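You operate a simulated robot arm through the tools that you are given. There is no shell and no other tool. Be economical: measure what you need, move in short steps, check, and stop when the job is done.

Carry out the task below with a simulated robot arm. There is one attempt and no reset: what you move stays moved.

TASK
Make a stereo pair: pan the blue channel to L, the orange one to R, their faders to FULL.
Fine: leave the other two channels and all mute keys alone.

Only the result counts: the job must be done as asked and must still hold three seconds after the hand-in. Knocking over, shifting, dropping, spilling or breaking anything else fails it.

THE ROBOT
A 6-joint arm with a two-finger parallel gripper, fixed in place. Base frame: the origin is at the foot of the arm, x ahead of it, y to its left, z up. Lengths are in m, angles in rad, forces in N, time in s.
Its first joint turns from -2.007 to 2.007 rad. Payload 4.2 kg.
The tool frame sits at the grasp point between the pads (the TCP): z along the fingers, y along the line on which they close. The tips reach 0.023 m beyond it. Largest opening 0.094 m; finger width 0.038, thickness 0.01; the body of the gripper, 0.054 by 0.096 m, starts 0.039 m behind the TCP.
Orientation is told as [roll, pitch, yaw] about the base's x, y, z axes, in that order, counted from this pose: with the fingers straight down and closing along the base's y, the tool's x points along the base's -x, its y along +y and its z along -z.

THE INTERFACE
- The arm moves only by the tool play_rows. Its argument "steps" is a list of rows, each a list of 7 numbers: the shift along the tool's x, y, z in m, then the turn, a rotation vector about the tool's x, y, z in rad, then the opening, from 0 (shut) to 1 (fully open). In form: [[tx, ty, tz, ax, ay, az, hand], ...]. A call has 1 to 8 rows; each row is the pose to reach, as a shift and turn from the pose commanded when the call began, along the tool's axes at that moment. A row lasts 0.2 s, in which the tool goes at most 0.05 m and 0.15 rad; a call with a longer step from one row to the next is refused whole, and so is a gripper value outside its range. A pose out of reach is approached as far as the arm can. The call stops where the force on the tool passes 40 N (or 10 N more than at its start, if that is more) or the arm is blocked; 0.2 s more then pass. The fingers move at their own pace (about 0.108 m/s each) and stop on an object; they squeeze with about 26 N. The grip force told is the motor's: it shows also when the fingers shut on nothing. Time passes only in rows, and 0.2 s behind the last, so rows that repeat a pose let the fingers close. It gives the time, the measured TCP pose, the force on the tool (base axes), the opening and the grip force at its end, in the units of the frame above (readings bear some noise).
- Cameras (640 x 400 px; columns grow to the right, rows downward): "scene" is fixed at [0.2225, -0.5, 1.3646]; the picture's right is [0.67, -0.75, 0.00], its down [-0.40, -0.36, -0.84] and it looks along [0.63, 0.56, -0.54] (base axes); focal length 324 px, centre (320, 200). "wrist" rides on the gripper at [-0.039, 0, -0.044] in the tool frame; the picture's right is [0.00, -1.00, 0.00], its down [0.97, 0.00, -0.24] and it looks along [0.24, 0.00, 0.97] (tool axes); focal length 218 px, centre (320, 200). There is no depth. A picture from a camera that has moved, and an enlarged one, comes with that camera's place and axes in the base frame and with its lens.
- snapshot(camera): a new picture of that camera. It takes no simulated time.
- move_column(by): slides the trunk up (or, below 0, down) by that many m; the arm rides with it, the base frame stays. It gives what a move gives, with no picture.
- enlarge(camera, box): a new picture of the part [left, top, right, bottom] of that camera's present view, enlarged. It takes no simulated time.
- job_done(): hands the job in; it is judged then, once.

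Work in short steps. Places have to be worked out from the pictures, the camera data and where the tool is seen: move nearer, look again, correct. Check each grasp and each placing, and mend what went wrong. You have 120 turns and 68 pictures in all, those below and enlarged ones among them. Open the gripper and draw the arm clear of the work before you hand the job in, unless the task says otherwise; then end with one line.

The tools are called after "Emit:" by a JSON object that holds its "fn" and its "kwargs". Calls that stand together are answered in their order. play_rows: Moves the arm, as the interface text tells. Its arguments: {"type":"object","properties":{"steps":{"type":"array","items":{"type":"array","items":{"type":"number"}}}},"required":["steps"]} The other tools are called the same way: move_column (by) slides the trunk up or down; snapshot (camera) takes a picture; enlarge (camera, box) takes an enlarged picture of a part of a camera's view; job_done () hands the job in.

At the start:

```text
clock: 0.0
tcp_pos: [0.5772, -0.1752, 1.1778]
orientation: [-0.001, 0.0, 0.0]
force: [0.5, -0.9, 0.6]
width: 0.094
grip_force: 0.1
trunk travel left (down, up): [-0.775, 0.215]
```

scene: 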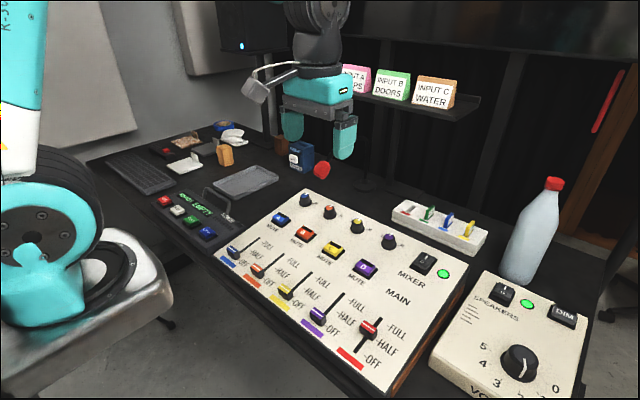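
wrist: 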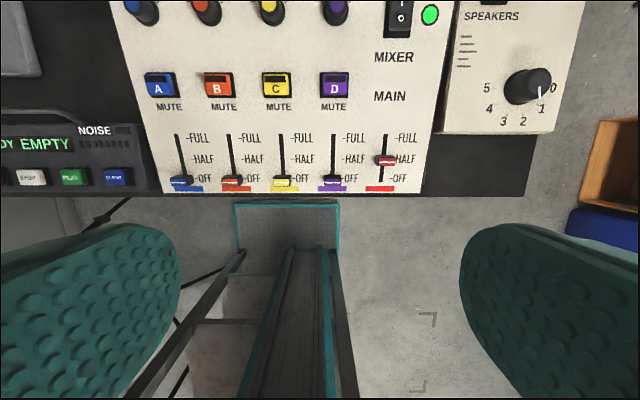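

I'll look closely at the mixer to see the knobs and faders.

Emit:
{"fn": "enlarge", "kwargs": {"camera": "scene", "box": [210, 180, 470, 380]}}

Emit:
{"fn": "enlarge", "kwargs": {"camera": "wrist", "box": [100, 0, 460, 200]}}

```text
2.00 times, centred on (340, 280) of scene
camera zoom: at [0.2225, -0.5, 1.3646], right [0.67, -0.75, 0.0], down [-0.4, -0.36, -0.84], along [0.63, 0.56, -0.54], focal length 649 px, centre (280, 40)
```

zoom: 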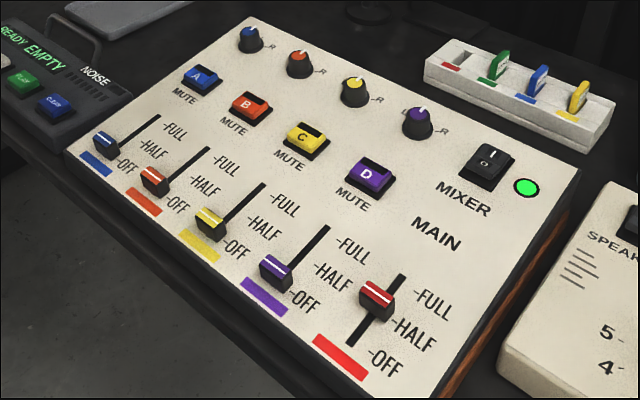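

```text
1.78 times, centred on (280, 100) of wrist
camera zoom: at [0.6158, -0.1747, 1.2218], right [0.0, -1.0, 0.0], down [-0.97, 0.0, 0.24], along [-0.24, 0.0, -0.97], focal length 388 px, centre (391, 378)
```

zoom: 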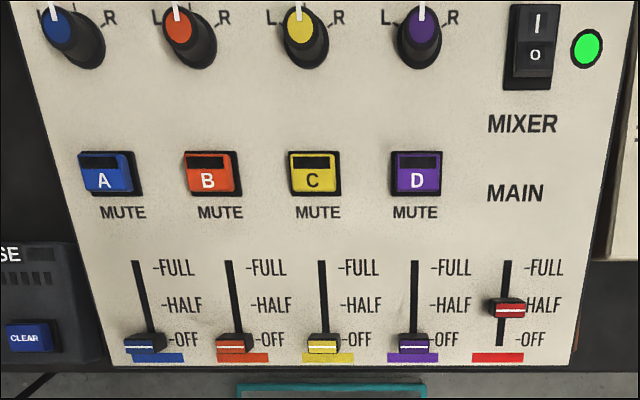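

I'll move above the A/B channels and lower down for a better view.

Emit:
{"fn": "play_rows", "kwargs": {"steps": [[-0.012, 0.037, 0.025, 0, 0, 0, 1], [-0.024, 0.074, 0.05, 0, 0, 0, 1], [-0.036, 0.111, 0.075, 0, 0, 0, 1], [-0.048, 0.148, 0.1, 0, 0, 0, 1], [-0.06, 0.185, 0.125, 0, 0, 0, 1], [-0.072, 0.222, 0.15, 0, 0, 0, 1]]}}

Emit:
{"fn": "snapshot", "kwargs": {"camera": "wrist"}}

Emit:
{"fn": "snapshot", "kwargs": {"camera": "scene"}}

```text
clock: 1.4
tcp_pos: [0.6506, 0.0473, 1.0276]
orientation: [0.0, 0.0, -0.002]
force: [-0.5, 1.0, 0.3]
width: 0.0939
grip_force: 0.2
trunk travel left (down, up): [-0.775, 0.215]
```

```text
63 pictures are left
camera wrist: at [0.688, 0.047, 1.071], right [0.0, -1.0, 0.0], down [-0.97, 0.0, 0.24], along [-0.24, 0.0, -0.97], focal length 218 px, centre (320, 200)
```

wrist: 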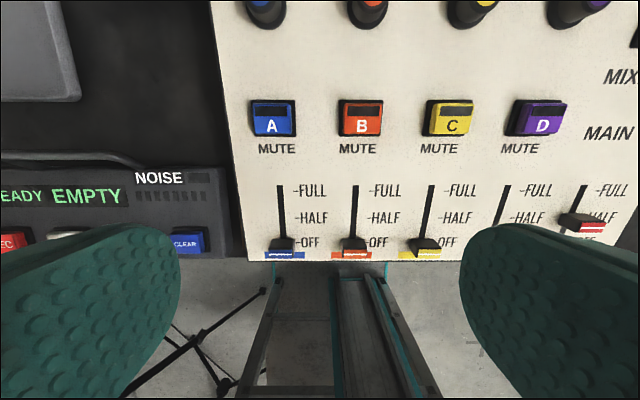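

```text
62 pictures are left
```

scene: 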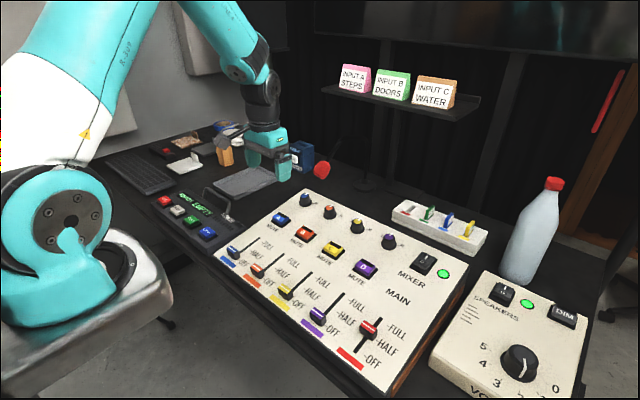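

The panel slopes gently: faders are near x≈0.555, z≈0.80, knobs near x≈0.80, z≈0.85, A at y≈0.095. I'll move closer to knob A to see its marking.

Emit:
{"fn": "play_rows", "kwargs": {"steps": [[-0.03, 0.01, 0.02, 0, 0, 0, 1], [-0.06, 0.02, 0.03, 0, 0, 0, 1], [-0.09, 0.03, 0.045, 0, 0, 0, 1], [-0.12, 0.04, 0.06, 0, 0, 0, 1]]}}

Emit:
{"fn": "snapshot", "kwargs": {"camera": "wrist"}}

```text
clock: 2.4
tcp_pos: [0.7698, 0.0881, 0.9681]
orientation: [-0.002, 0.0, -0.001]
force: [-0.2, 0.7, -0.1]
width: 0.0939
grip_force: 0.0
trunk travel left (down, up): [-0.775, 0.215]
```

```text
61 pictures are left
camera wrist: at [0.8077, 0.088, 1.0118], right [0.0, -1.0, 0.0], down [-0.97, 0.0, 0.24], along [-0.24, 0.0, -0.97], focal length 218 px, centre (320, 200)
```

wrist: 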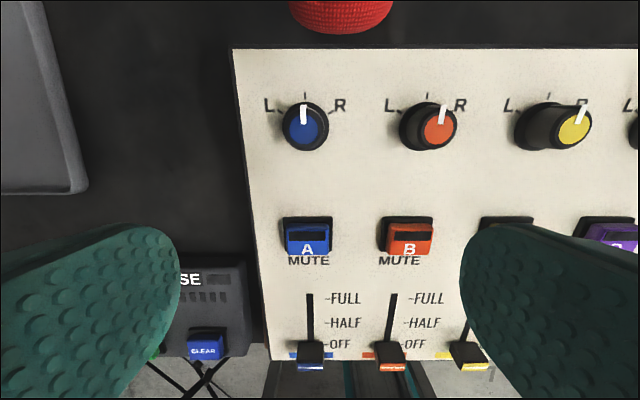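

A red foam mic appears near (0.86, 0.08, 0.92), close behind knob A. I'll check the clearance and the knob marks.

Emit:
{"fn": "enlarge", "kwargs": {"camera": "scene", "box": [240, 90, 440, 215]}}

Emit:
{"fn": "enlarge", "kwargs": {"camera": "wrist", "box": [220, 0, 480, 160]}}

```text
3.20 times, centred on (340, 152) of scene
camera zoom: at [0.2225, -0.5, 1.3646], right [0.67, -0.75, 0.0], down [-0.4, -0.36, -0.84], along [0.63, 0.56, -0.54], focal length 1038 px, centre (256, 352)
```

zoom: 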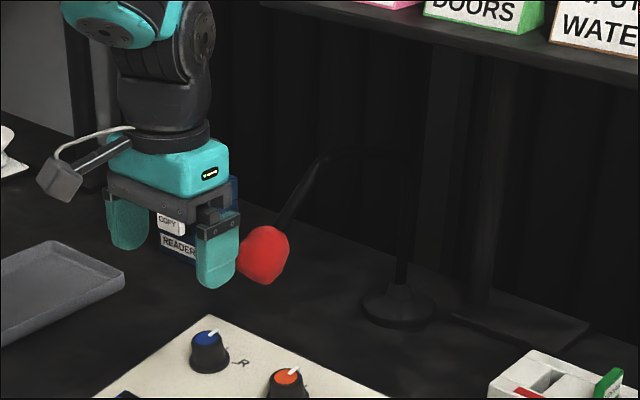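

```text
2.46 times, centred on (350, 80) of wrist
camera zoom: at [0.8077, 0.088, 1.0118], right [0.0, -1.0, 0.0], down [-0.97, 0.0, 0.24], along [-0.24, 0.0, -0.97], focal length 537 px, centre (246, 495)
```

zoom: 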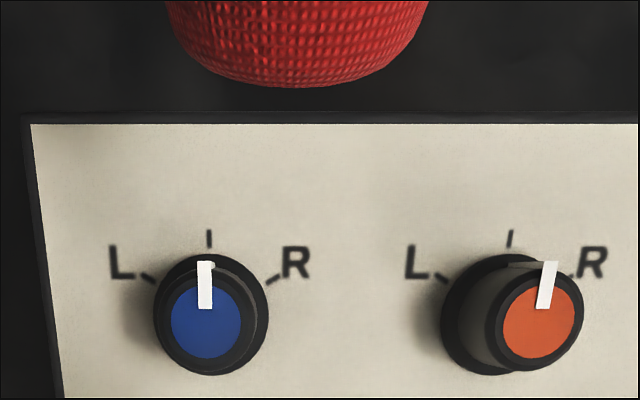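

Knob A top is at about (0.82, 0.098, 0.845), with the L mark about 57° counter-clockwise. The mic overhangs nearby, so I'll lean the gripper body toward −x by 0.35 rad before approaching and look again.

Emit:
{"fn": "play_rows", "kwargs": {"steps": [[0, 0, 0, 0, -0.12, 0, 1], [0, 0, 0, 0, -0.24, 0, 1], [0, 0.01, 0, 0, -0.35, 0, 0.7]]}}

Emit:
{"fn": "snapshot", "kwargs": {"camera": "wrist"}}

Emit:
{"fn": "enlarge", "kwargs": {"camera": "scene", "box": [220, 90, 420, 215]}}

```text
clock: 3.2
tcp_pos: [0.7693, 0.0977, 0.9684]
orientation: [0.0, -0.353, 0.001]
force: [0.7, 0.0, -1.5]
width: 0.0658
grip_force: 0.1
trunk travel left (down, up): [-0.775, 0.215]
```

```text
58 pictures are left
camera wrist: at [0.7907, 0.0976, 1.0228], right [0.0, -1.0, 0.0], down [-0.99, 0.0, -0.11], along [0.11, 0.0, -0.99], focal length 218 px, centre (320, 200)
```

wrist: 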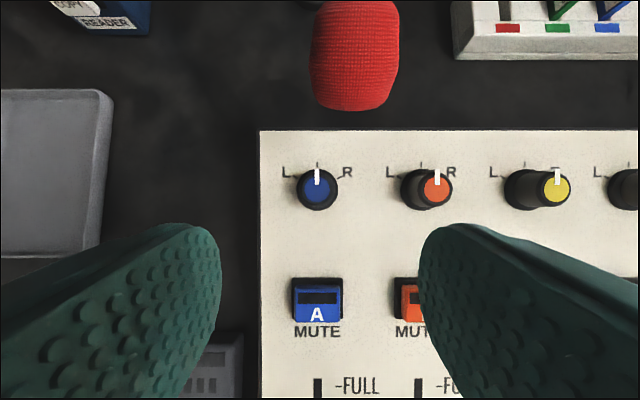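

```text
3.20 times, centred on (320, 152) of scene
camera zoom: at [0.2225, -0.5, 1.3646], right [0.67, -0.75, 0.0], down [-0.4, -0.36, -0.84], along [0.63, 0.56, -0.54], focal length 1038 px, centre (320, 352)
```

zoom: 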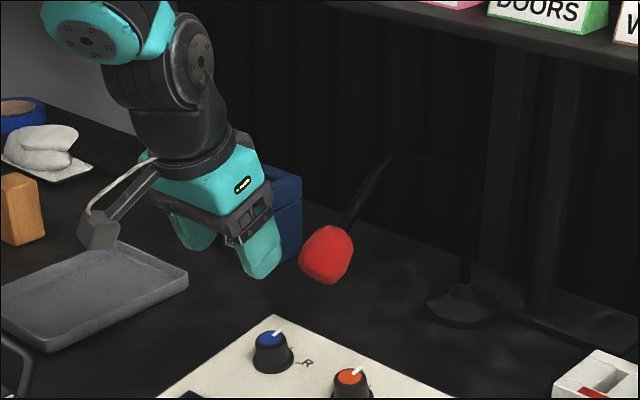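

Knob A confirmed at (0.82, 0.099), mic at about (0.886, 0.08, 0.91). I'll pre-turn the gripper 0.5 rad clockwise about the panel normal and approach to just above the knob.

Emit:
{"fn": "play_rows", "kwargs": {"steps": [[0, 0, 0.02, 0.028, 0, 0.122, 0.7], [-0.001, 0, 0.04, 0.057, 0, 0.243, 0.7], [-0.002, 0, 0.06, 0.085, 0, 0.365, 0.7], [-0.004, 0.001, 0.085, 0.114, 0, 0.487, 0.7]]}}

Emit:
{"fn": "snapshot", "kwargs": {"camera": "wrist"}}

Emit:
{"fn": "enlarge", "kwargs": {"camera": "scene", "box": [220, 120, 420, 245]}}

```text
clock: 4.2
tcp_pos: [0.802, 0.0977, 0.8903]
orientation: [0.062, -0.334, -0.521]
force: [-1.1, 0.1, 1.4]
width: 0.0659
grip_force: 0.0
trunk travel left (down, up): [-0.775, 0.215]
```

```text
56 pictures are left
camera wrist: at [0.8196, 0.085, 0.9439], right [-0.48, -0.88, -0.06], down [-0.87, 0.48, -0.09], along [0.11, 0.01, -0.99], focal length 218 px, centre (320, 200)
```

wrist: 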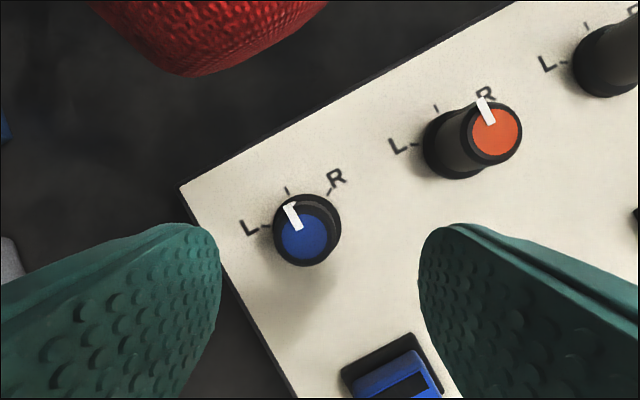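

```text
3.20 times, centred on (320, 182) of scene
camera zoom: at [0.2225, -0.5, 1.3646], right [0.67, -0.75, 0.0], down [-0.4, -0.36, -0.84], along [0.63, 0.56, -0.54], focal length 1038 px, centre (320, 256)
```

zoom: 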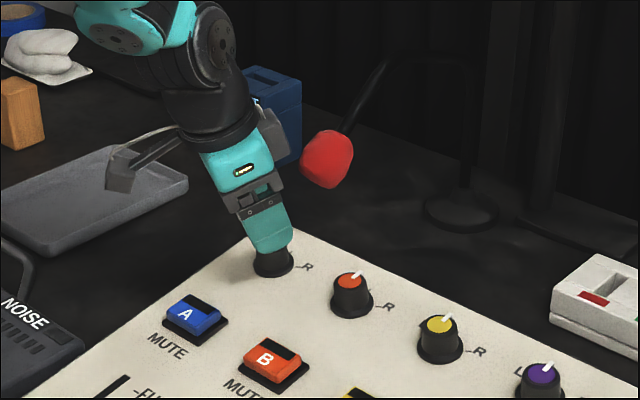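

Knob A lies at (0.8195, 0.100). Now descending onto it: base delta about (0.0175, 0.0025, −0.045).

Emit:
{"fn": "play_rows", "kwargs": {"steps": [[0.0005, 0.004, 0.015, 0, 0, 0, 0.7], [0.001, 0.0075, 0.032, 0, 0, 0, 0.7], [0.0015, 0.0075, 0.047, 0, 0, 0, 0.7]]}}

Emit:
{"fn": "snapshot", "kwargs": {"camera": "wrist"}}

Emit:
{"fn": "enlarge", "kwargs": {"camera": "scene", "box": [220, 120, 420, 245]}}

```text
clock: 5.0
tcp_pos: [0.8197, 0.1001, 0.8451]
orientation: [0.062, -0.334, -0.517]
force: [0.4, -0.4, 0.3]
width: 0.0657
grip_force: 0.0
trunk travel left (down, up): [-0.775, 0.215]
```

```text
54 pictures are left
camera wrist: at [0.8369, 0.0873, 0.8992], right [-0.48, -0.88, -0.06], down [-0.87, 0.48, -0.09], along [0.11, 0.01, -0.99], focal length 218 px, centre (320, 200)
```

wrist: 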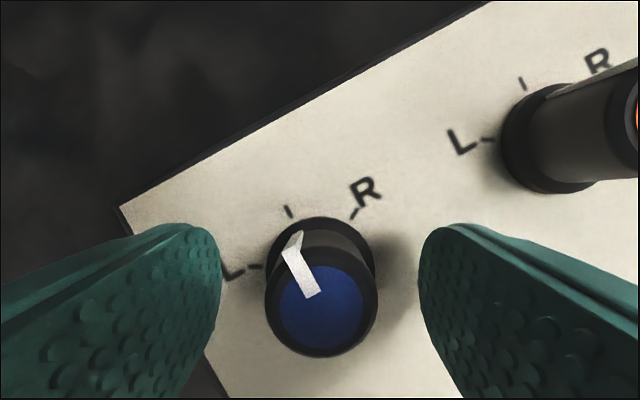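

```text
3.20 times, centred on (320, 182) of scene
camera zoom: at [0.2225, -0.5, 1.3646], right [0.67, -0.75, 0.0], down [-0.4, -0.36, -0.84], along [0.63, 0.56, -0.54], focal length 1038 px, centre (320, 256)
```

zoom: 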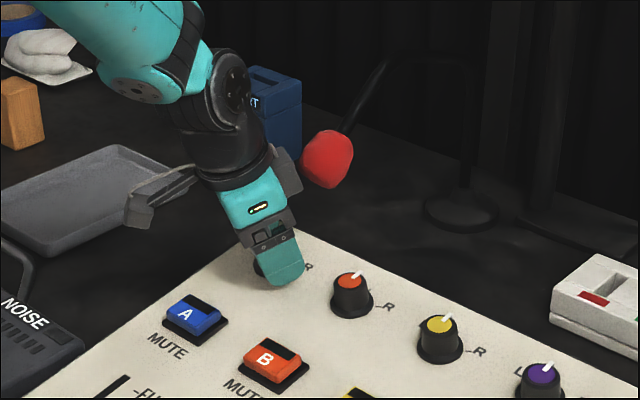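

Knob sits between the pads and the gripper is clear of the mic (no force). I close on the knob.

Emit:
{"fn": "play_rows", "kwargs": {"steps": [[0, 0, 0, 0, 0, 0, 0.4], [0, 0, 0, 0, 0, 0, 0.2], [0, 0, 0, 0, 0, 0, 0.15], [0, 0, 0, 0, 0, 0, 0.15]]}}

```text
clock: 6.0
tcp_pos: [0.8205, 0.1003, 0.8462]
orientation: [0.062, -0.335, -0.517]
force: [-2.3, -3.6, -0.4]
width: 0.0318
grip_force: 26.0
trunk travel left (down, up): [-0.775, 0.215]
```

Held (0.032 m). I turn about the panel normal counter-clockwise, first by 0.56 rad.

Emit:
{"fn": "play_rows", "kwargs": {"steps": [[0, 0, 0, -0.032, 0, -0.136, 0.15], [0, 0, 0, -0.064, 0, -0.273, 0.15], [0, 0, 0, -0.096, 0, -0.409, 0.15], [0, 0, 0, -0.128, 0, -0.546, 0.15]]}}

Emit:
{"fn": "snapshot", "kwargs": {"camera": "wrist"}}

Emit:
{"fn": "enlarge", "kwargs": {"camera": "scene", "box": [220, 120, 420, 245]}}

```text
clock: 7.0
tcp_pos: [0.8191, 0.1004, 0.8454]
orientation: [-0.01, -0.348, 0.065]
force: [-3.2, -2.4, 1.3]
width: 0.0317
grip_force: 25.8
trunk travel left (down, up): [-0.775, 0.215]
```

```text
52 pictures are left
camera wrist: at [0.8403, 0.1019, 0.8997], right [0.06, -1.0, 0.01], down [-0.99, -0.06, -0.11], along [0.11, 0.0, -0.99], focal length 218 px, centre (320, 200)
```

wrist: 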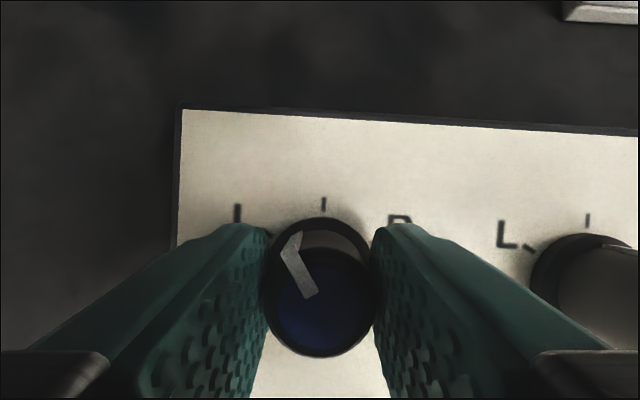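

```text
3.20 times, centred on (320, 182) of scene
camera zoom: at [0.2225, -0.5, 1.3646], right [0.67, -0.75, 0.0], down [-0.4, -0.36, -0.84], along [0.63, 0.56, -0.54], focal length 1038 px, centre (320, 256)
```

zoom: 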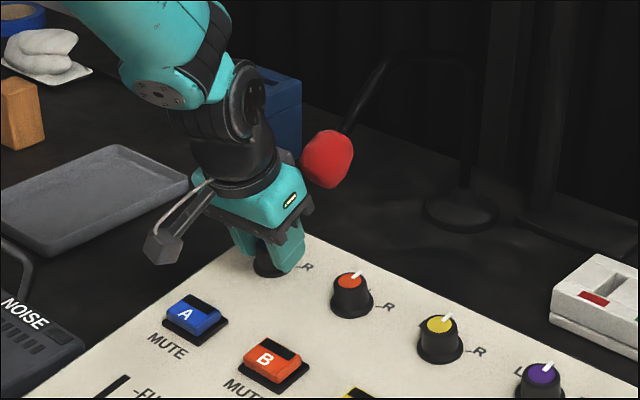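

The knob follows and the mic is untouched. I turn another 0.5 rad.

Emit:
{"fn": "play_rows", "kwargs": {"steps": [[0, 0, 0, -0.029, 0, -0.122, 0.15], [0, 0, 0, -0.057, 0, -0.244, 0.15], [0, 0, 0, -0.085, 0, -0.366, 0.15], [0, 0, 0, -0.114, 0, -0.487, 0.15]]}}

Emit:
{"fn": "snapshot", "kwargs": {"camera": "wrist"}}

Emit:
{"fn": "enlarge", "kwargs": {"camera": "scene", "box": [220, 120, 420, 245]}}

```text
clock: 8.0
tcp_pos: [0.8189, 0.099, 0.8441]
orientation: [-0.067, -0.332, 0.579]
force: [-6.0, -4.2, 0.7]
width: 0.0317
grip_force: 25.9
trunk travel left (down, up): [-0.775, 0.215]
```

```text
50 pictures are left
camera wrist: at [0.8362, 0.1149, 0.8992], right [0.53, -0.85, 0.06], down [-0.84, -0.53, -0.09], along [0.11, -0.01, -0.99], focal length 218 px, centre (320, 200)
```

wrist: 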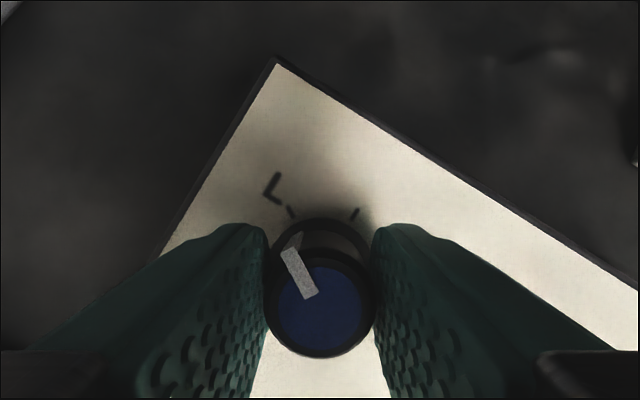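

```text
3.20 times, centred on (320, 182) of scene
camera zoom: at [0.2225, -0.5, 1.3646], right [0.67, -0.75, 0.0], down [-0.4, -0.36, -0.84], along [0.63, 0.56, -0.54], focal length 1038 px, centre (320, 256)
```

zoom: 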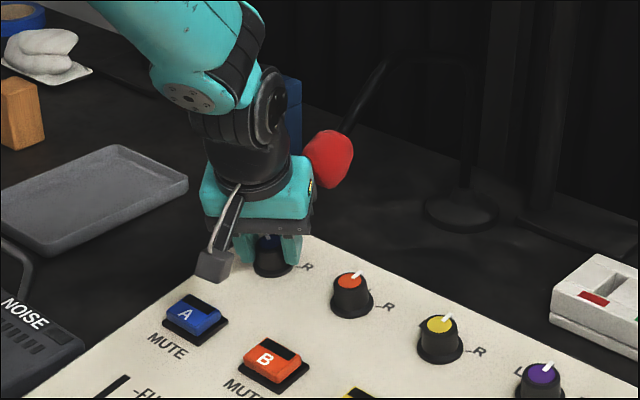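

The pointer lines up with the L tick. I release and back off along the tool axis to check.

Emit:
{"fn": "play_rows", "kwargs": {"steps": [[0, 0, 0, 0, 0, 0, 0.5], [0, 0, 0, 0, 0, 0, 0.6], [0, 0, -0.03, 0, 0, 0, 0.65], [0, 0, -0.06, 0, 0, 0, 0.7]]}}

Emit:
{"fn": "snapshot", "kwargs": {"camera": "wrist"}}

```text
clock: 9.0
tcp_pos: [0.7998, 0.0924, 0.9015]
orientation: [-0.067, -0.329, 0.581]
force: [-0.5, 0.0, -1.3]
width: 0.0657
grip_force: 0.1
trunk travel left (down, up): [-0.775, 0.215]
```

```text
48 pictures are left
camera wrist: at [0.8175, 0.1075, 0.9557], right [0.53, -0.85, 0.06], down [-0.84, -0.53, -0.09], along [0.11, -0.01, -0.99], focal length 218 px, centre (320, 200)
```

wrist: 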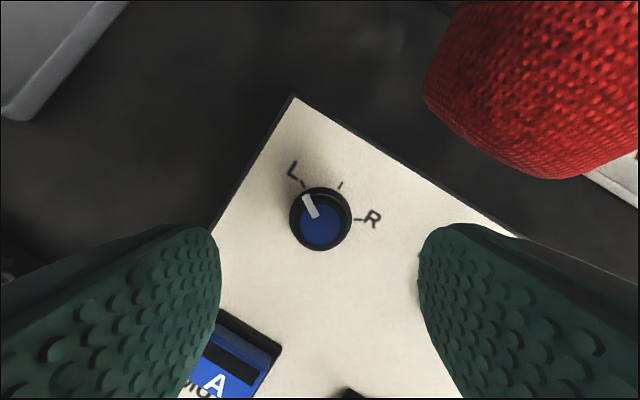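

Blue is at L. Orange's knob is about (0.82, 0.003). I move over it, keeping this orientation, which is the right pre-turn for a clockwise rotation.

Emit:
{"fn": "play_rows", "kwargs": {"steps": [[0.0331, -0.024, -0.0203, 0, 0, 0, 0.7], [0.0538, -0.058, -0.025, 0, 0, 0, 0.7], [0.0542, -0.0802, -0.0129, 0, 0, 0, 0.7]]}}

Emit:
{"fn": "snapshot", "kwargs": {"camera": "wrist"}}

```text
clock: 9.8
tcp_pos: [0.7961, -0.0054, 0.9013]
orientation: [-0.069, -0.331, 0.579]
force: [-0.7, 0.3, 0.4]
width: 0.066
grip_force: 0.0
trunk travel left (down, up): [-0.775, 0.215]
```

```text
47 pictures are left
camera wrist: at [0.8126, 0.0093, 0.9556], right [0.53, -0.85, 0.06], down [-0.84, -0.53, -0.09], along [0.11, -0.01, -0.99], focal length 218 px, centre (320, 200)
```

wrist: 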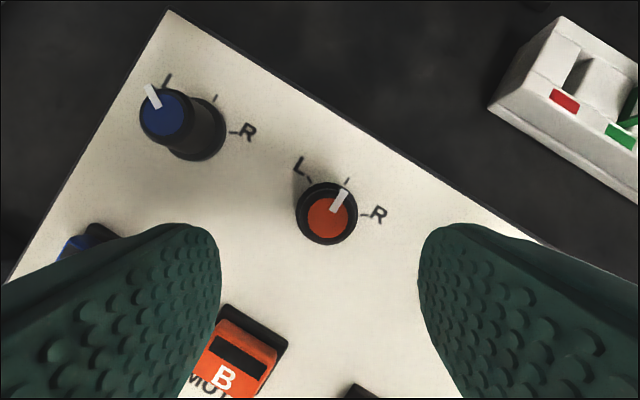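

Orange's knob at (0.819, 0.0005). Descending and closing on it.

Emit:
{"fn": "play_rows", "kwargs": {"steps": [[-0.001, -0.0036, 0.02, 0, 0, 0, 0.7], [-0.002, -0.0036, 0.042, 0, 0, 0, 0.7], [-0.003, -0.0036, 0.0605, 0, 0, 0, 0.7], [-0.003, -0.0036, 0.0605, 0, 0, 0, 0.4], [-0.003, -0.0036, 0.0605, 0, 0, 0, 0.2], [-0.003, -0.0036, 0.0605, 0, 0, 0, 0.15], [-0.003, -0.0036, 0.0605, 0, 0, 0, 0.15]]}}

Emit:
{"fn": "snapshot", "kwargs": {"camera": "wrist"}}

```text
clock: 11.4
tcp_pos: [0.819, 0.0001, 0.845]
orientation: [-0.068, -0.332, 0.578]
force: [8.1, -6.4, 0.0]
width: 0.0319
grip_force: 26.0
trunk travel left (down, up): [-0.775, 0.215]
```

```text
46 pictures are left
camera wrist: at [0.8361, 0.0149, 0.8997], right [0.53, -0.85, 0.06], down [-0.84, -0.53, -0.09], along [0.11, -0.01, -0.99], focal length 218 px, centre (320, 200)
```

wrist: 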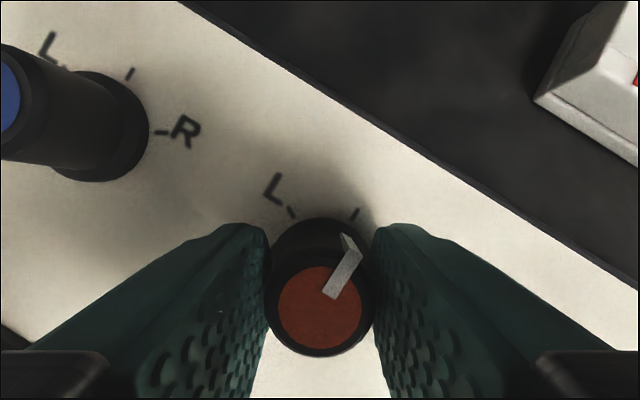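

Good grip on the orange knob. Rotating clockwise by 1.05 rad about the panel normal.

Emit:
{"fn": "play_rows", "kwargs": {"steps": [[0, 0, 0, 0.0308, 0, 0.1315, 0.15], [0, 0, 0, 0.0616, 0, 0.263, 0.15], [0, 0, 0, 0.0924, 0, 0.3945, 0.15], [0, 0, 0, 0.1232, 0, 0.526, 0.15], [0, 0, 0, 0.154, 0, 0.6575, 0.15], [0, 0, 0, 0.1848, 0, 0.789, 0.15], [0, 0, 0, 0.2156, 0, 0.9205, 0.15], [0, 0, 0, 0.2464, 0, 1.03, 0.15]]}}

Emit:
{"fn": "snapshot", "kwargs": {"camera": "wrist"}}

```text
clock: 13.2
tcp_pos: [0.8184, 0.0007, 0.8437]
orientation: [0.054, -0.337, -0.517]
force: [1.2, -12.9, 2.0]
width: 0.0321
grip_force: 26.2
trunk travel left (down, up): [-0.775, 0.215]
```

```text
45 pictures are left
camera wrist: at [0.8367, -0.0127, 0.8996], right [-0.48, -0.88, -0.05], down [-0.87, 0.48, -0.09], along [0.11, 0.0, -0.99], focal length 218 px, centre (320, 200)
```

wrist: 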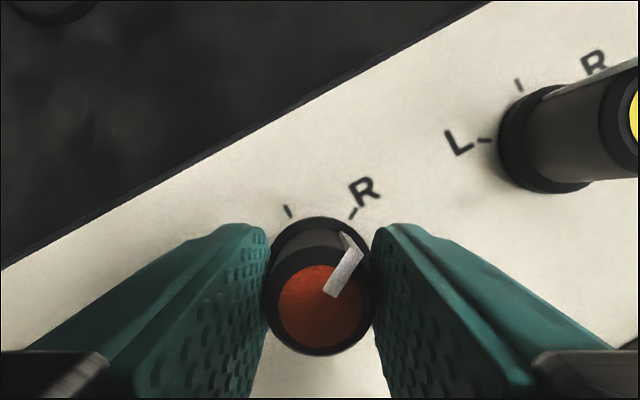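

Pointer is at R. Releasing and backing off to check.

Emit:
{"fn": "play_rows", "kwargs": {"steps": [[0, 0, 0, 0, 0, 0, 0.5], [0, 0, 0, 0, 0, 0, 0.6], [0, 0, -0.03, 0, 0, 0, 0.65], [0, 0, -0.06, 0, 0, 0, 0.7], [0, 0, -0.1, 0, 0, 0, 0.7]]}}

Emit:
{"fn": "snapshot", "kwargs": {"camera": "wrist"}}

```text
clock: 14.4
tcp_pos: [0.7874, 0.0114, 0.9385]
orientation: [0.057, -0.337, -0.514]
force: [-0.3, -0.2, -0.1]
width: 0.0657
grip_force: 0.0
trunk travel left (down, up): [-0.775, 0.215]
```

```text
44 pictures are left
camera wrist: at [0.8054, -0.0011, 0.9935], right [-0.48, -0.88, -0.05], down [-0.87, 0.48, -0.09], along [0.11, 0.0, -0.99], focal length 218 px, centre (320, 200)
```

wrist: 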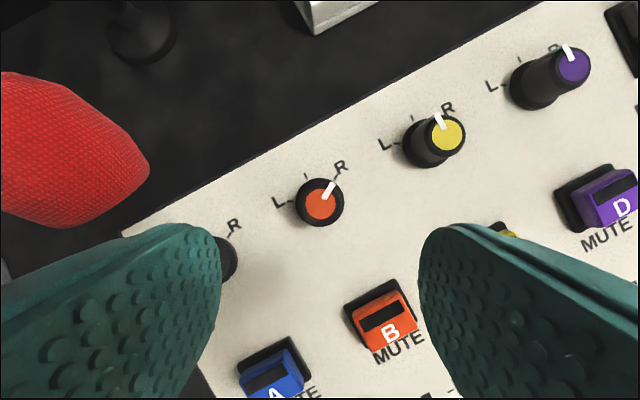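

Orange is at R. Now I un-yaw the gripper, in two stages, while rising.

Emit:
{"fn": "play_rows", "kwargs": {"steps": [[0, 0, -0.02, -0.032, 0, -0.136, 0.7], [0, 0, -0.04, -0.064, 0, -0.273, 0.7], [0, 0, -0.05, -0.09, 0, -0.38, 0.7], [0, 0, -0.05, -0.114, 0, -0.487, 0.7]]}}

```text
clock: 15.4
tcp_pos: [0.7713, 0.0172, 0.9857]
orientation: [-0.006, -0.351, 0.007]
force: [0.3, 0.8, -0.9]
width: 0.0656
grip_force: 0.0
trunk travel left (down, up): [-0.775, 0.215]
```

Now moving over fader A at about (0.555, 0.097), tilting to match the panel normal.

Emit:
{"fn": "play_rows", "kwargs": {"steps": [[0.035, 0.012, -0.003, 0, 0.04, 0, 0.6], [0.07, 0.024, -0.006, 0, 0.08, 0, 0.6], [0.105, 0.037, -0.009, 0, 0.12, 0, 0.6], [0.14, 0.049, -0.012, 0, 0.16, 0, 0.6], [0.175, 0.061, -0.014, 0, 0.2, 0, 0.6], [0.207, 0.073, -0.016, 0, 0.23, 0, 0.6]]}}

Emit:
{"fn": "snapshot", "kwargs": {"camera": "wrist"}}

Emit:
{"fn": "enlarge", "kwargs": {"camera": "scene", "box": [180, 150, 380, 275]}}

```text
clock: 16.8
tcp_pos: [0.5709, 0.0908, 0.9305]
orientation: [-0.004, -0.119, 0.0]
force: [0.1, 0.5, 0.1]
width: 0.0563
grip_force: 0.1
trunk travel left (down, up): [-0.775, 0.215]
```

```text
43 pictures are left
camera wrist: at [0.6047, 0.0912, 0.9788], right [0.0, -1.0, 0.0], down [-0.99, 0.0, 0.12], along [-0.12, 0.0, -0.99], focal length 218 px, centre (320, 200)
```

wrist: 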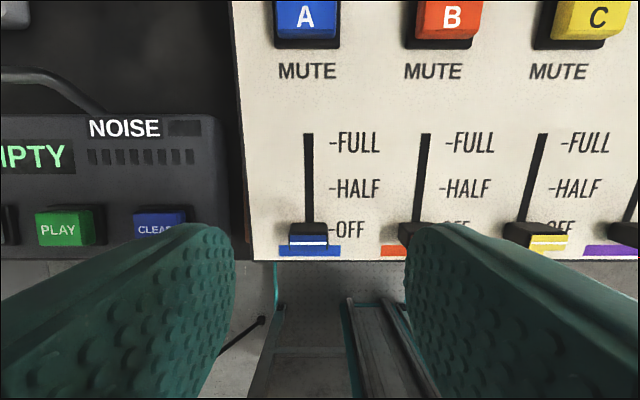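

```text
3.20 times, centred on (280, 212) of scene
camera zoom: at [0.2225, -0.5, 1.3646], right [0.67, -0.75, 0.0], down [-0.4, -0.36, -0.84], along [0.63, 0.56, -0.54], focal length 1038 px, centre (448, 160)
```

zoom: 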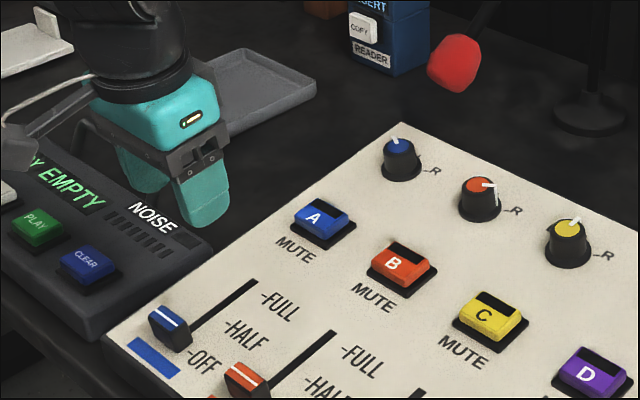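

Pans look right. Fader A's cap is at (0.551, 0.101), top z≈0.80; FULL is about 0.083 m further along. I descend to just above it.

Emit:
{"fn": "play_rows", "kwargs": {"steps": [[0.011, 0.004, 0.036, 0, 0, 0, 0.6], [0.022, 0.007, 0.072, 0, 0, 0, 0.6], [0.032, 0.0105, 0.102, 0, 0, 0, 0.6]]}}

Emit:
{"fn": "snapshot", "kwargs": {"camera": "wrist"}}

Emit:
{"fn": "enlarge", "kwargs": {"camera": "scene", "box": [180, 180, 340, 280]}}

```text
clock: 17.6
tcp_pos: [0.5523, 0.1004, 0.8256]
orientation: [-0.004, -0.12, 0.0]
force: [0.0, -0.4, 0.4]
width: 0.0566
grip_force: 0.0
trunk travel left (down, up): [-0.775, 0.215]
```

```text
41 pictures are left
camera wrist: at [0.5852, 0.101, 0.8742], right [0.0, -1.0, 0.0], down [-0.99, 0.0, 0.12], along [-0.12, 0.0, -0.99], focal length 218 px, centre (320, 200)
```

wrist: 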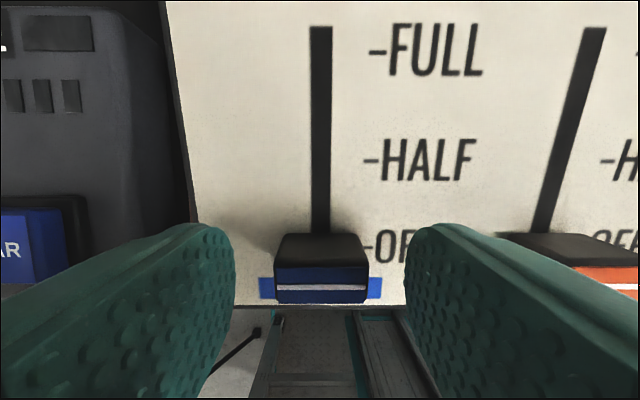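

```text
4.00 times, centred on (260, 230) of scene
camera zoom: at [0.2225, -0.5, 1.3646], right [0.67, -0.75, 0.0], down [-0.4, -0.36, -0.84], along [0.63, 0.56, -0.54], focal length 1298 px, centre (560, 80)
```

zoom: 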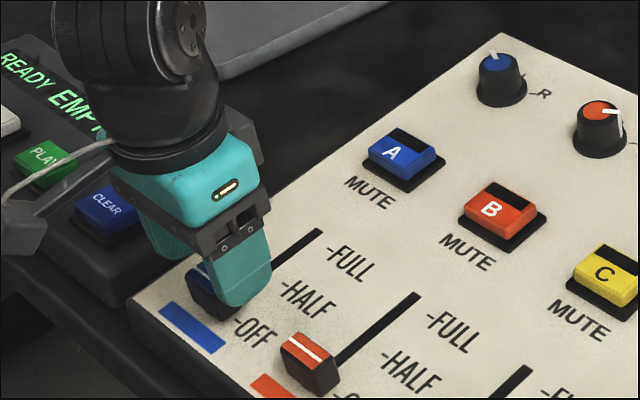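

Cap is centered between the pads. I lower 12 mm and close on it.

Emit:
{"fn": "play_rows", "kwargs": {"steps": [[0, 0, 0.006, 0, 0, 0, 0.6], [0, 0, 0.012, 0, 0, 0, 0.6], [0, 0, 0.012, 0, 0, 0, 0.4], [0, 0, 0.012, 0, 0, 0, 0.2], [0, 0, 0.012, 0, 0, 0, 0.15], [0, 0, 0.012, 0, 0, 0, 0.15]]}}

Emit:
{"fn": "snapshot", "kwargs": {"camera": "wrist"}}

```text
clock: 19.0
tcp_pos: [0.5543, 0.0996, 0.8126]
orientation: [-0.005, -0.12, 0.002]
force: [1.3, -5.5, -0.9]
width: 0.0334
grip_force: 26.3
trunk travel left (down, up): [-0.775, 0.215]
```

```text
39 pictures are left
camera wrist: at [0.5868, 0.1006, 0.862], right [0.0, -1.0, 0.01], down [-0.99, 0.0, 0.12], along [-0.12, -0.01, -0.99], focal length 218 px, centre (320, 200)
```

wrist: 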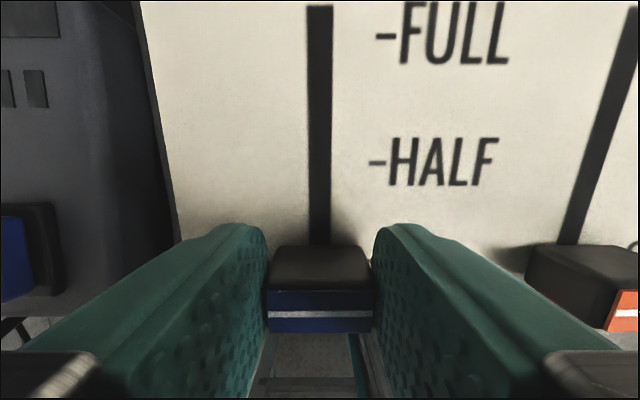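

Cap held. Sliding it up the slot by 0.06 m along the panel.

Emit:
{"fn": "play_rows", "kwargs": {"steps": [[-0.01, 0, 0, 0, 0, 0, 0.15], [-0.02, 0, 0, 0, 0, 0, 0.15], [-0.03, 0, 0, 0, 0, 0, 0.15], [-0.04, 0, 0, 0, 0, 0, 0.15], [-0.05, 0, 0, 0, 0, 0, 0.15], [-0.06, 0, 0, 0, 0, 0, 0.15]]}}

Emit:
{"fn": "snapshot", "kwargs": {"camera": "wrist"}}

Emit:
{"fn": "enlarge", "kwargs": {"camera": "scene", "box": [180, 180, 340, 280]}}

```text
clock: 20.4
tcp_pos: [0.6139, 0.1003, 0.8212]
orientation: [-0.004, -0.121, 0.0]
force: [-2.2, -9.9, 16.8]
width: 0.033
grip_force: 26.1
trunk travel left (down, up): [-0.775, 0.215]
```

```text
38 pictures are left
camera wrist: at [0.6468, 0.1005, 0.8695], right [0.0, -1.0, 0.0], down [-0.99, 0.0, 0.12], along [-0.12, 0.0, -0.99], focal length 218 px, centre (320, 200)
```

wrist: 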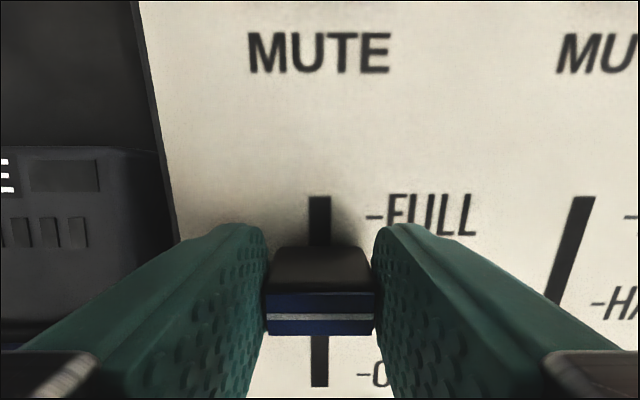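

```text
4.00 times, centred on (260, 230) of scene
camera zoom: at [0.2225, -0.5, 1.3646], right [0.67, -0.75, 0.0], down [-0.4, -0.36, -0.84], along [0.63, 0.56, -0.54], focal length 1298 px, centre (560, 80)
```

zoom: 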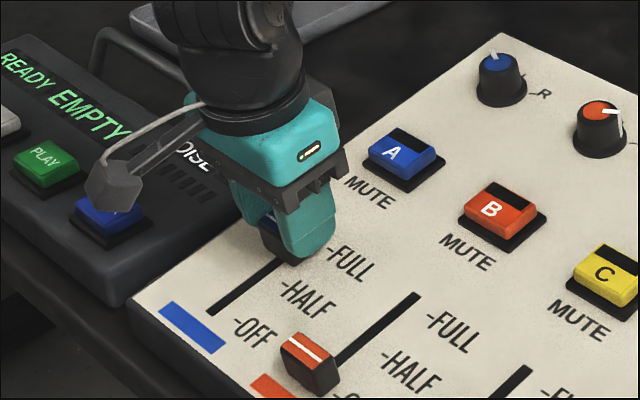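

About 0.02 m remains, and an upward force of 17 N suggests the slope is a bit steeper. I continue with a slight lift.

Emit:
{"fn": "play_rows", "kwargs": {"steps": [[-0.004, 0, -0.002, 0, 0, 0, 0.15], [-0.009, 0, -0.003, 0, 0, 0, 0.15], [-0.014, 0, -0.003, 0, 0, 0, 0.15], [-0.019, 0, -0.0035, 0, 0, 0, 0.15], [-0.023, 0, -0.004, 0, 0, 0, 0.15]]}}

Emit:
{"fn": "snapshot", "kwargs": {"camera": "wrist"}}

```text
clock: 21.6
tcp_pos: [0.6334, 0.1001, 0.8264]
orientation: [-0.007, -0.114, 0.003]
force: [-12.0, -4.5, -1.4]
width: 0.0332
grip_force: 25.9
trunk travel left (down, up): [-0.775, 0.215]
```

```text
36 pictures are left
camera wrist: at [0.6672, 0.1007, 0.8745], right [0.0, -1.0, 0.01], down [-0.99, 0.0, 0.13], along [-0.13, -0.01, -0.99], focal length 218 px, centre (320, 200)
```

wrist: 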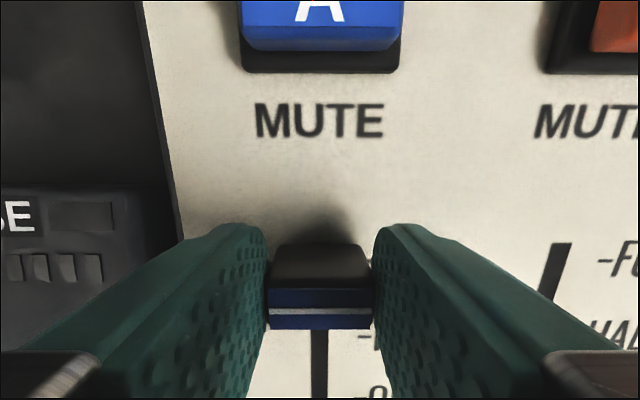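

The cap has hit its end stop (−12 N, slot end covered). Releasing and rising.

Emit:
{"fn": "play_rows", "kwargs": {"steps": [[0, 0, 0, 0, 0, 0, 0.4], [0, 0, 0, 0, 0, 0, 0.6], [0, 0, -0.03, 0, 0, 0, 0.6], [0, 0, -0.07, 0, 0, 0, 0.6], [0.03, -0.02, -0.09, 0, 0, 0, 0.6], [0.055, -0.05, -0.09, 0, 0, 0, 0.6], [0.075, -0.09, -0.09, 0, 0, 0, 0.6]]}}

Emit:
{"fn": "snapshot", "kwargs": {"camera": "wrist"}}

Emit:
{"fn": "enlarge", "kwargs": {"camera": "scene", "box": [180, 180, 340, 280]}}

```text
clock: 23.2
tcp_pos: [0.5511, 0.0116, 0.9082]
orientation: [-0.005, -0.121, 0.003]
force: [-0.1, -0.9, 0.5]
width: 0.0564
grip_force: 0.0
trunk travel left (down, up): [-0.775, 0.215]
```

```text
35 pictures are left
camera wrist: at [0.5834, 0.0117, 0.9568], right [0.0, -1.0, 0.01], down [-0.99, 0.0, 0.12], along [-0.12, -0.01, -0.99], focal length 218 px, centre (320, 200)
```

wrist: 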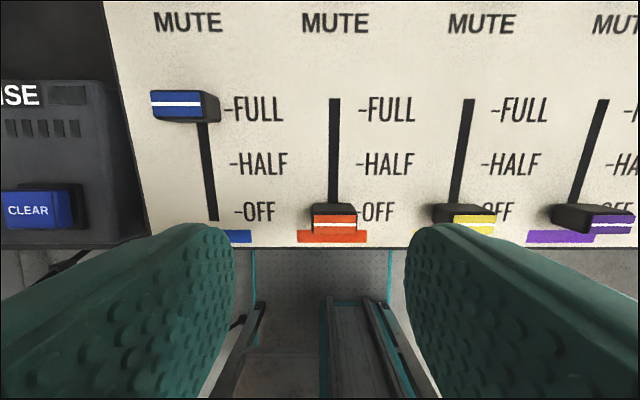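

```text
4.00 times, centred on (260, 230) of scene
camera zoom: at [0.2225, -0.5, 1.3646], right [0.67, -0.75, 0.0], down [-0.4, -0.36, -0.84], along [0.63, 0.56, -0.54], focal length 1298 px, centre (560, 80)
```

zoom: 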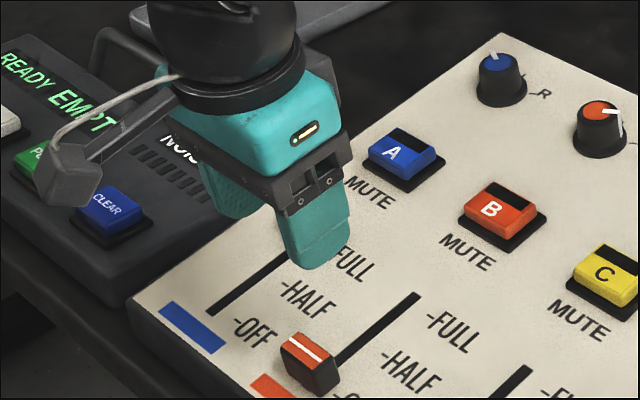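

Blue fader is at FULL. Orange cap is at about (0.553, 0.0015); descending on it as with A and closing.

Emit:
{"fn": "play_rows", "kwargs": {"steps": [[0.003, -0.0105, 0.03, 0, 0, 0, 0.6], [0.006, -0.0105, 0.06, 0, 0, 0, 0.6], [0.009, -0.0105, 0.085, 0, 0, 0, 0.6], [0.009, -0.0105, 0.094, 0, 0, 0, 0.6]]}}

Emit:
{"fn": "snapshot", "kwargs": {"camera": "wrist"}}

```text
clock: 24.2
tcp_pos: [0.5526, -0.0008, 0.814]
orientation: [-0.006, -0.121, 0.001]
force: [0.2, -0.5, 0.1]
width: 0.0562
grip_force: 0.1
trunk travel left (down, up): [-0.775, 0.215]
```

```text
33 pictures are left
camera wrist: at [0.5859, 0.0005, 0.8621], right [0.0, -1.0, 0.0], down [-0.99, 0.0, 0.12], along [-0.12, 0.0, -0.99], focal length 218 px, centre (320, 200)
```

wrist: 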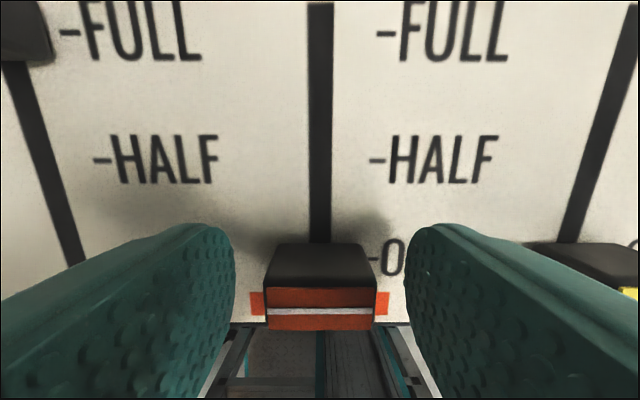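

Centered. Closing on the orange cap.

Emit:
{"fn": "play_rows", "kwargs": {"steps": [[0, 0, 0, 0, 0, 0, 0.4], [0, 0, 0, 0, 0, 0, 0.2], [0, 0, 0, 0, 0, 0, 0.15], [0, 0, 0, 0, 0, 0, 0.15]]}}

Emit:
{"fn": "play_rows", "kwargs": {"steps": [[-0.01, 0, -0.0005, 0, 0, 0, 0.15], [-0.02, 0, -0.001, 0, 0, 0, 0.15], [-0.03, 0, -0.0015, 0, 0, 0, 0.15], [-0.04, 0, -0.002, 0, 0, 0, 0.15], [-0.05, 0, -0.0025, 0, 0, 0, 0.15], [-0.06, 0, -0.003, 0, 0, 0, 0.15]]}}

```text
clock: 25.2
tcp_pos: [0.5523, 0.0007, 0.8136]
orientation: [-0.007, -0.12, 0.001]
force: [0.9, 0.2, 0.3]
width: 0.0334
grip_force: 26.3
trunk travel left (down, up): [-0.775, 0.215]
```

```text
clock: 26.6
tcp_pos: [0.6122, 0.0004, 0.8236]
orientation: [-0.005, -0.119, 0.002]
force: [2.0, 0.7, 0.3]
width: 0.0335
grip_force: 26.4
trunk travel left (down, up): [-0.775, 0.215]
```

Smooth slide. Continuing to the end stop.

Emit:
{"fn": "play_rows", "kwargs": {"steps": [[-0.005, 0, -0.0003, 0, 0, 0, 0.15], [-0.01, 0, -0.0005, 0, 0, 0, 0.15], [-0.015, 0, -0.0008, 0, 0, 0, 0.15], [-0.02, 0, -0.001, 0, 0, 0, 0.15], [-0.025, 0, -0.001, 0, 0, 0, 0.15]]}}

Emit:
{"fn": "snapshot", "kwargs": {"camera": "wrist"}}

```text
clock: 27.8
tcp_pos: [0.6342, 0.0005, 0.8272]
orientation: [-0.005, -0.111, 0.002]
force: [-17.2, 0.5, 0.0]
width: 0.0337
grip_force: 25.7
trunk travel left (down, up): [-0.775, 0.215]
```

```text
32 pictures are left
camera wrist: at [0.667, 0.0006, 0.8756], right [0.0, -1.0, 0.01], down [-0.99, 0.0, 0.13], along [-0.13, -0.01, -0.99], focal length 218 px, centre (320, 200)
```

wrist: 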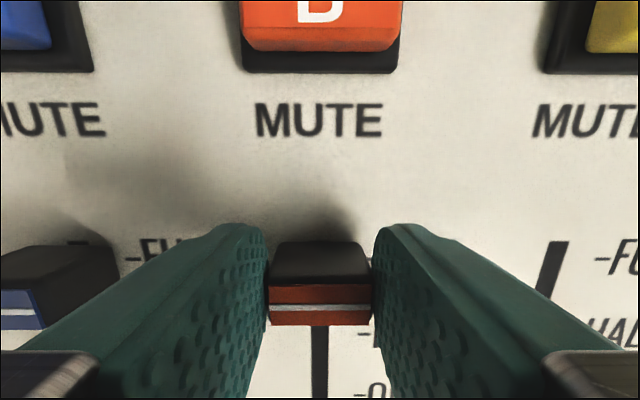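

End stop reached (−17 N). Releasing, rising and drawing clear.

Emit:
{"fn": "play_rows", "kwargs": {"steps": [[0, 0, 0, 0, 0, 0, 0.4], [0, 0, 0, 0, 0, 0, 0.6], [0, 0, -0.03, 0, 0, 0, 0.6], [0, 0, -0.07, 0, 0, 0, 0.6], [0, 0, -0.11, 0, 0, 0, 0.6], [0.03, 0, -0.15, 0, 0, 0, 0.8], [0.05, 0, -0.19, 0, 0, 0, 1], [0.07, 0, -0.22, 0, 0, 0, 1]]}}

Emit:
{"fn": "enlarge", "kwargs": {"camera": "wrist", "box": [100, 0, 500, 250]}}

Emit:
{"fn": "enlarge", "kwargs": {"camera": "scene", "box": [210, 170, 450, 320]}}

```text
clock: 29.6
tcp_pos: [0.5418, 0.0017, 1.0361]
orientation: [-0.006, -0.118, 0.001]
force: [0.3, -0.3, -0.6]
width: 0.094
grip_force: 0.1
trunk travel left (down, up): [-0.775, 0.215]
```

```text
1.60 times, centred on (300, 125) of wrist
camera zoom: at [0.5739, 0.0017, 1.0858], right [0.0, -1.0, 0.01], down [-0.99, 0.0, 0.12], along [-0.12, -0.01, -0.99], focal length 349 px, centre (352, 320)
```

zoom: 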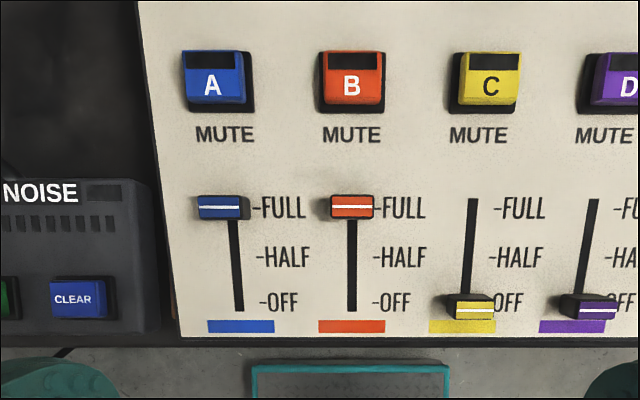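

```text
2.67 times, centred on (330, 245) of scene
camera zoom: at [0.2225, -0.5, 1.3646], right [0.67, -0.75, 0.0], down [-0.4, -0.36, -0.84], along [0.63, 0.56, -0.54], focal length 865 px, centre (293, 80)
```

zoom: 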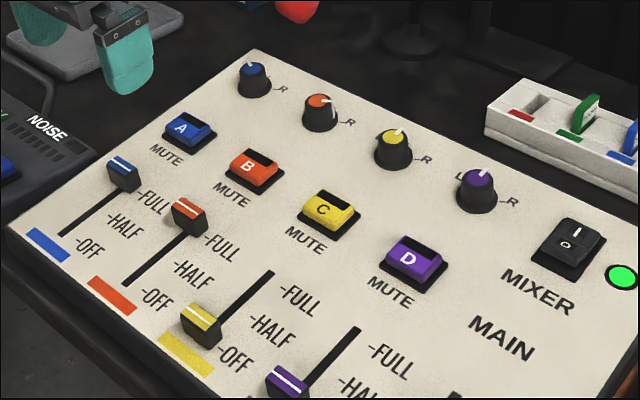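

Both faders sit at FULL, blue points to L and orange to R, and everything else is unchanged. The arm is clear, so I'm handing in.

Emit:
{"fn": "job_done", "kwargs": {}}

```text
The job is handed in.
```

The blue channel is panned to L and the orange one to R, both with their faders at FULL; the other two channels and all the mute keys were left alone.
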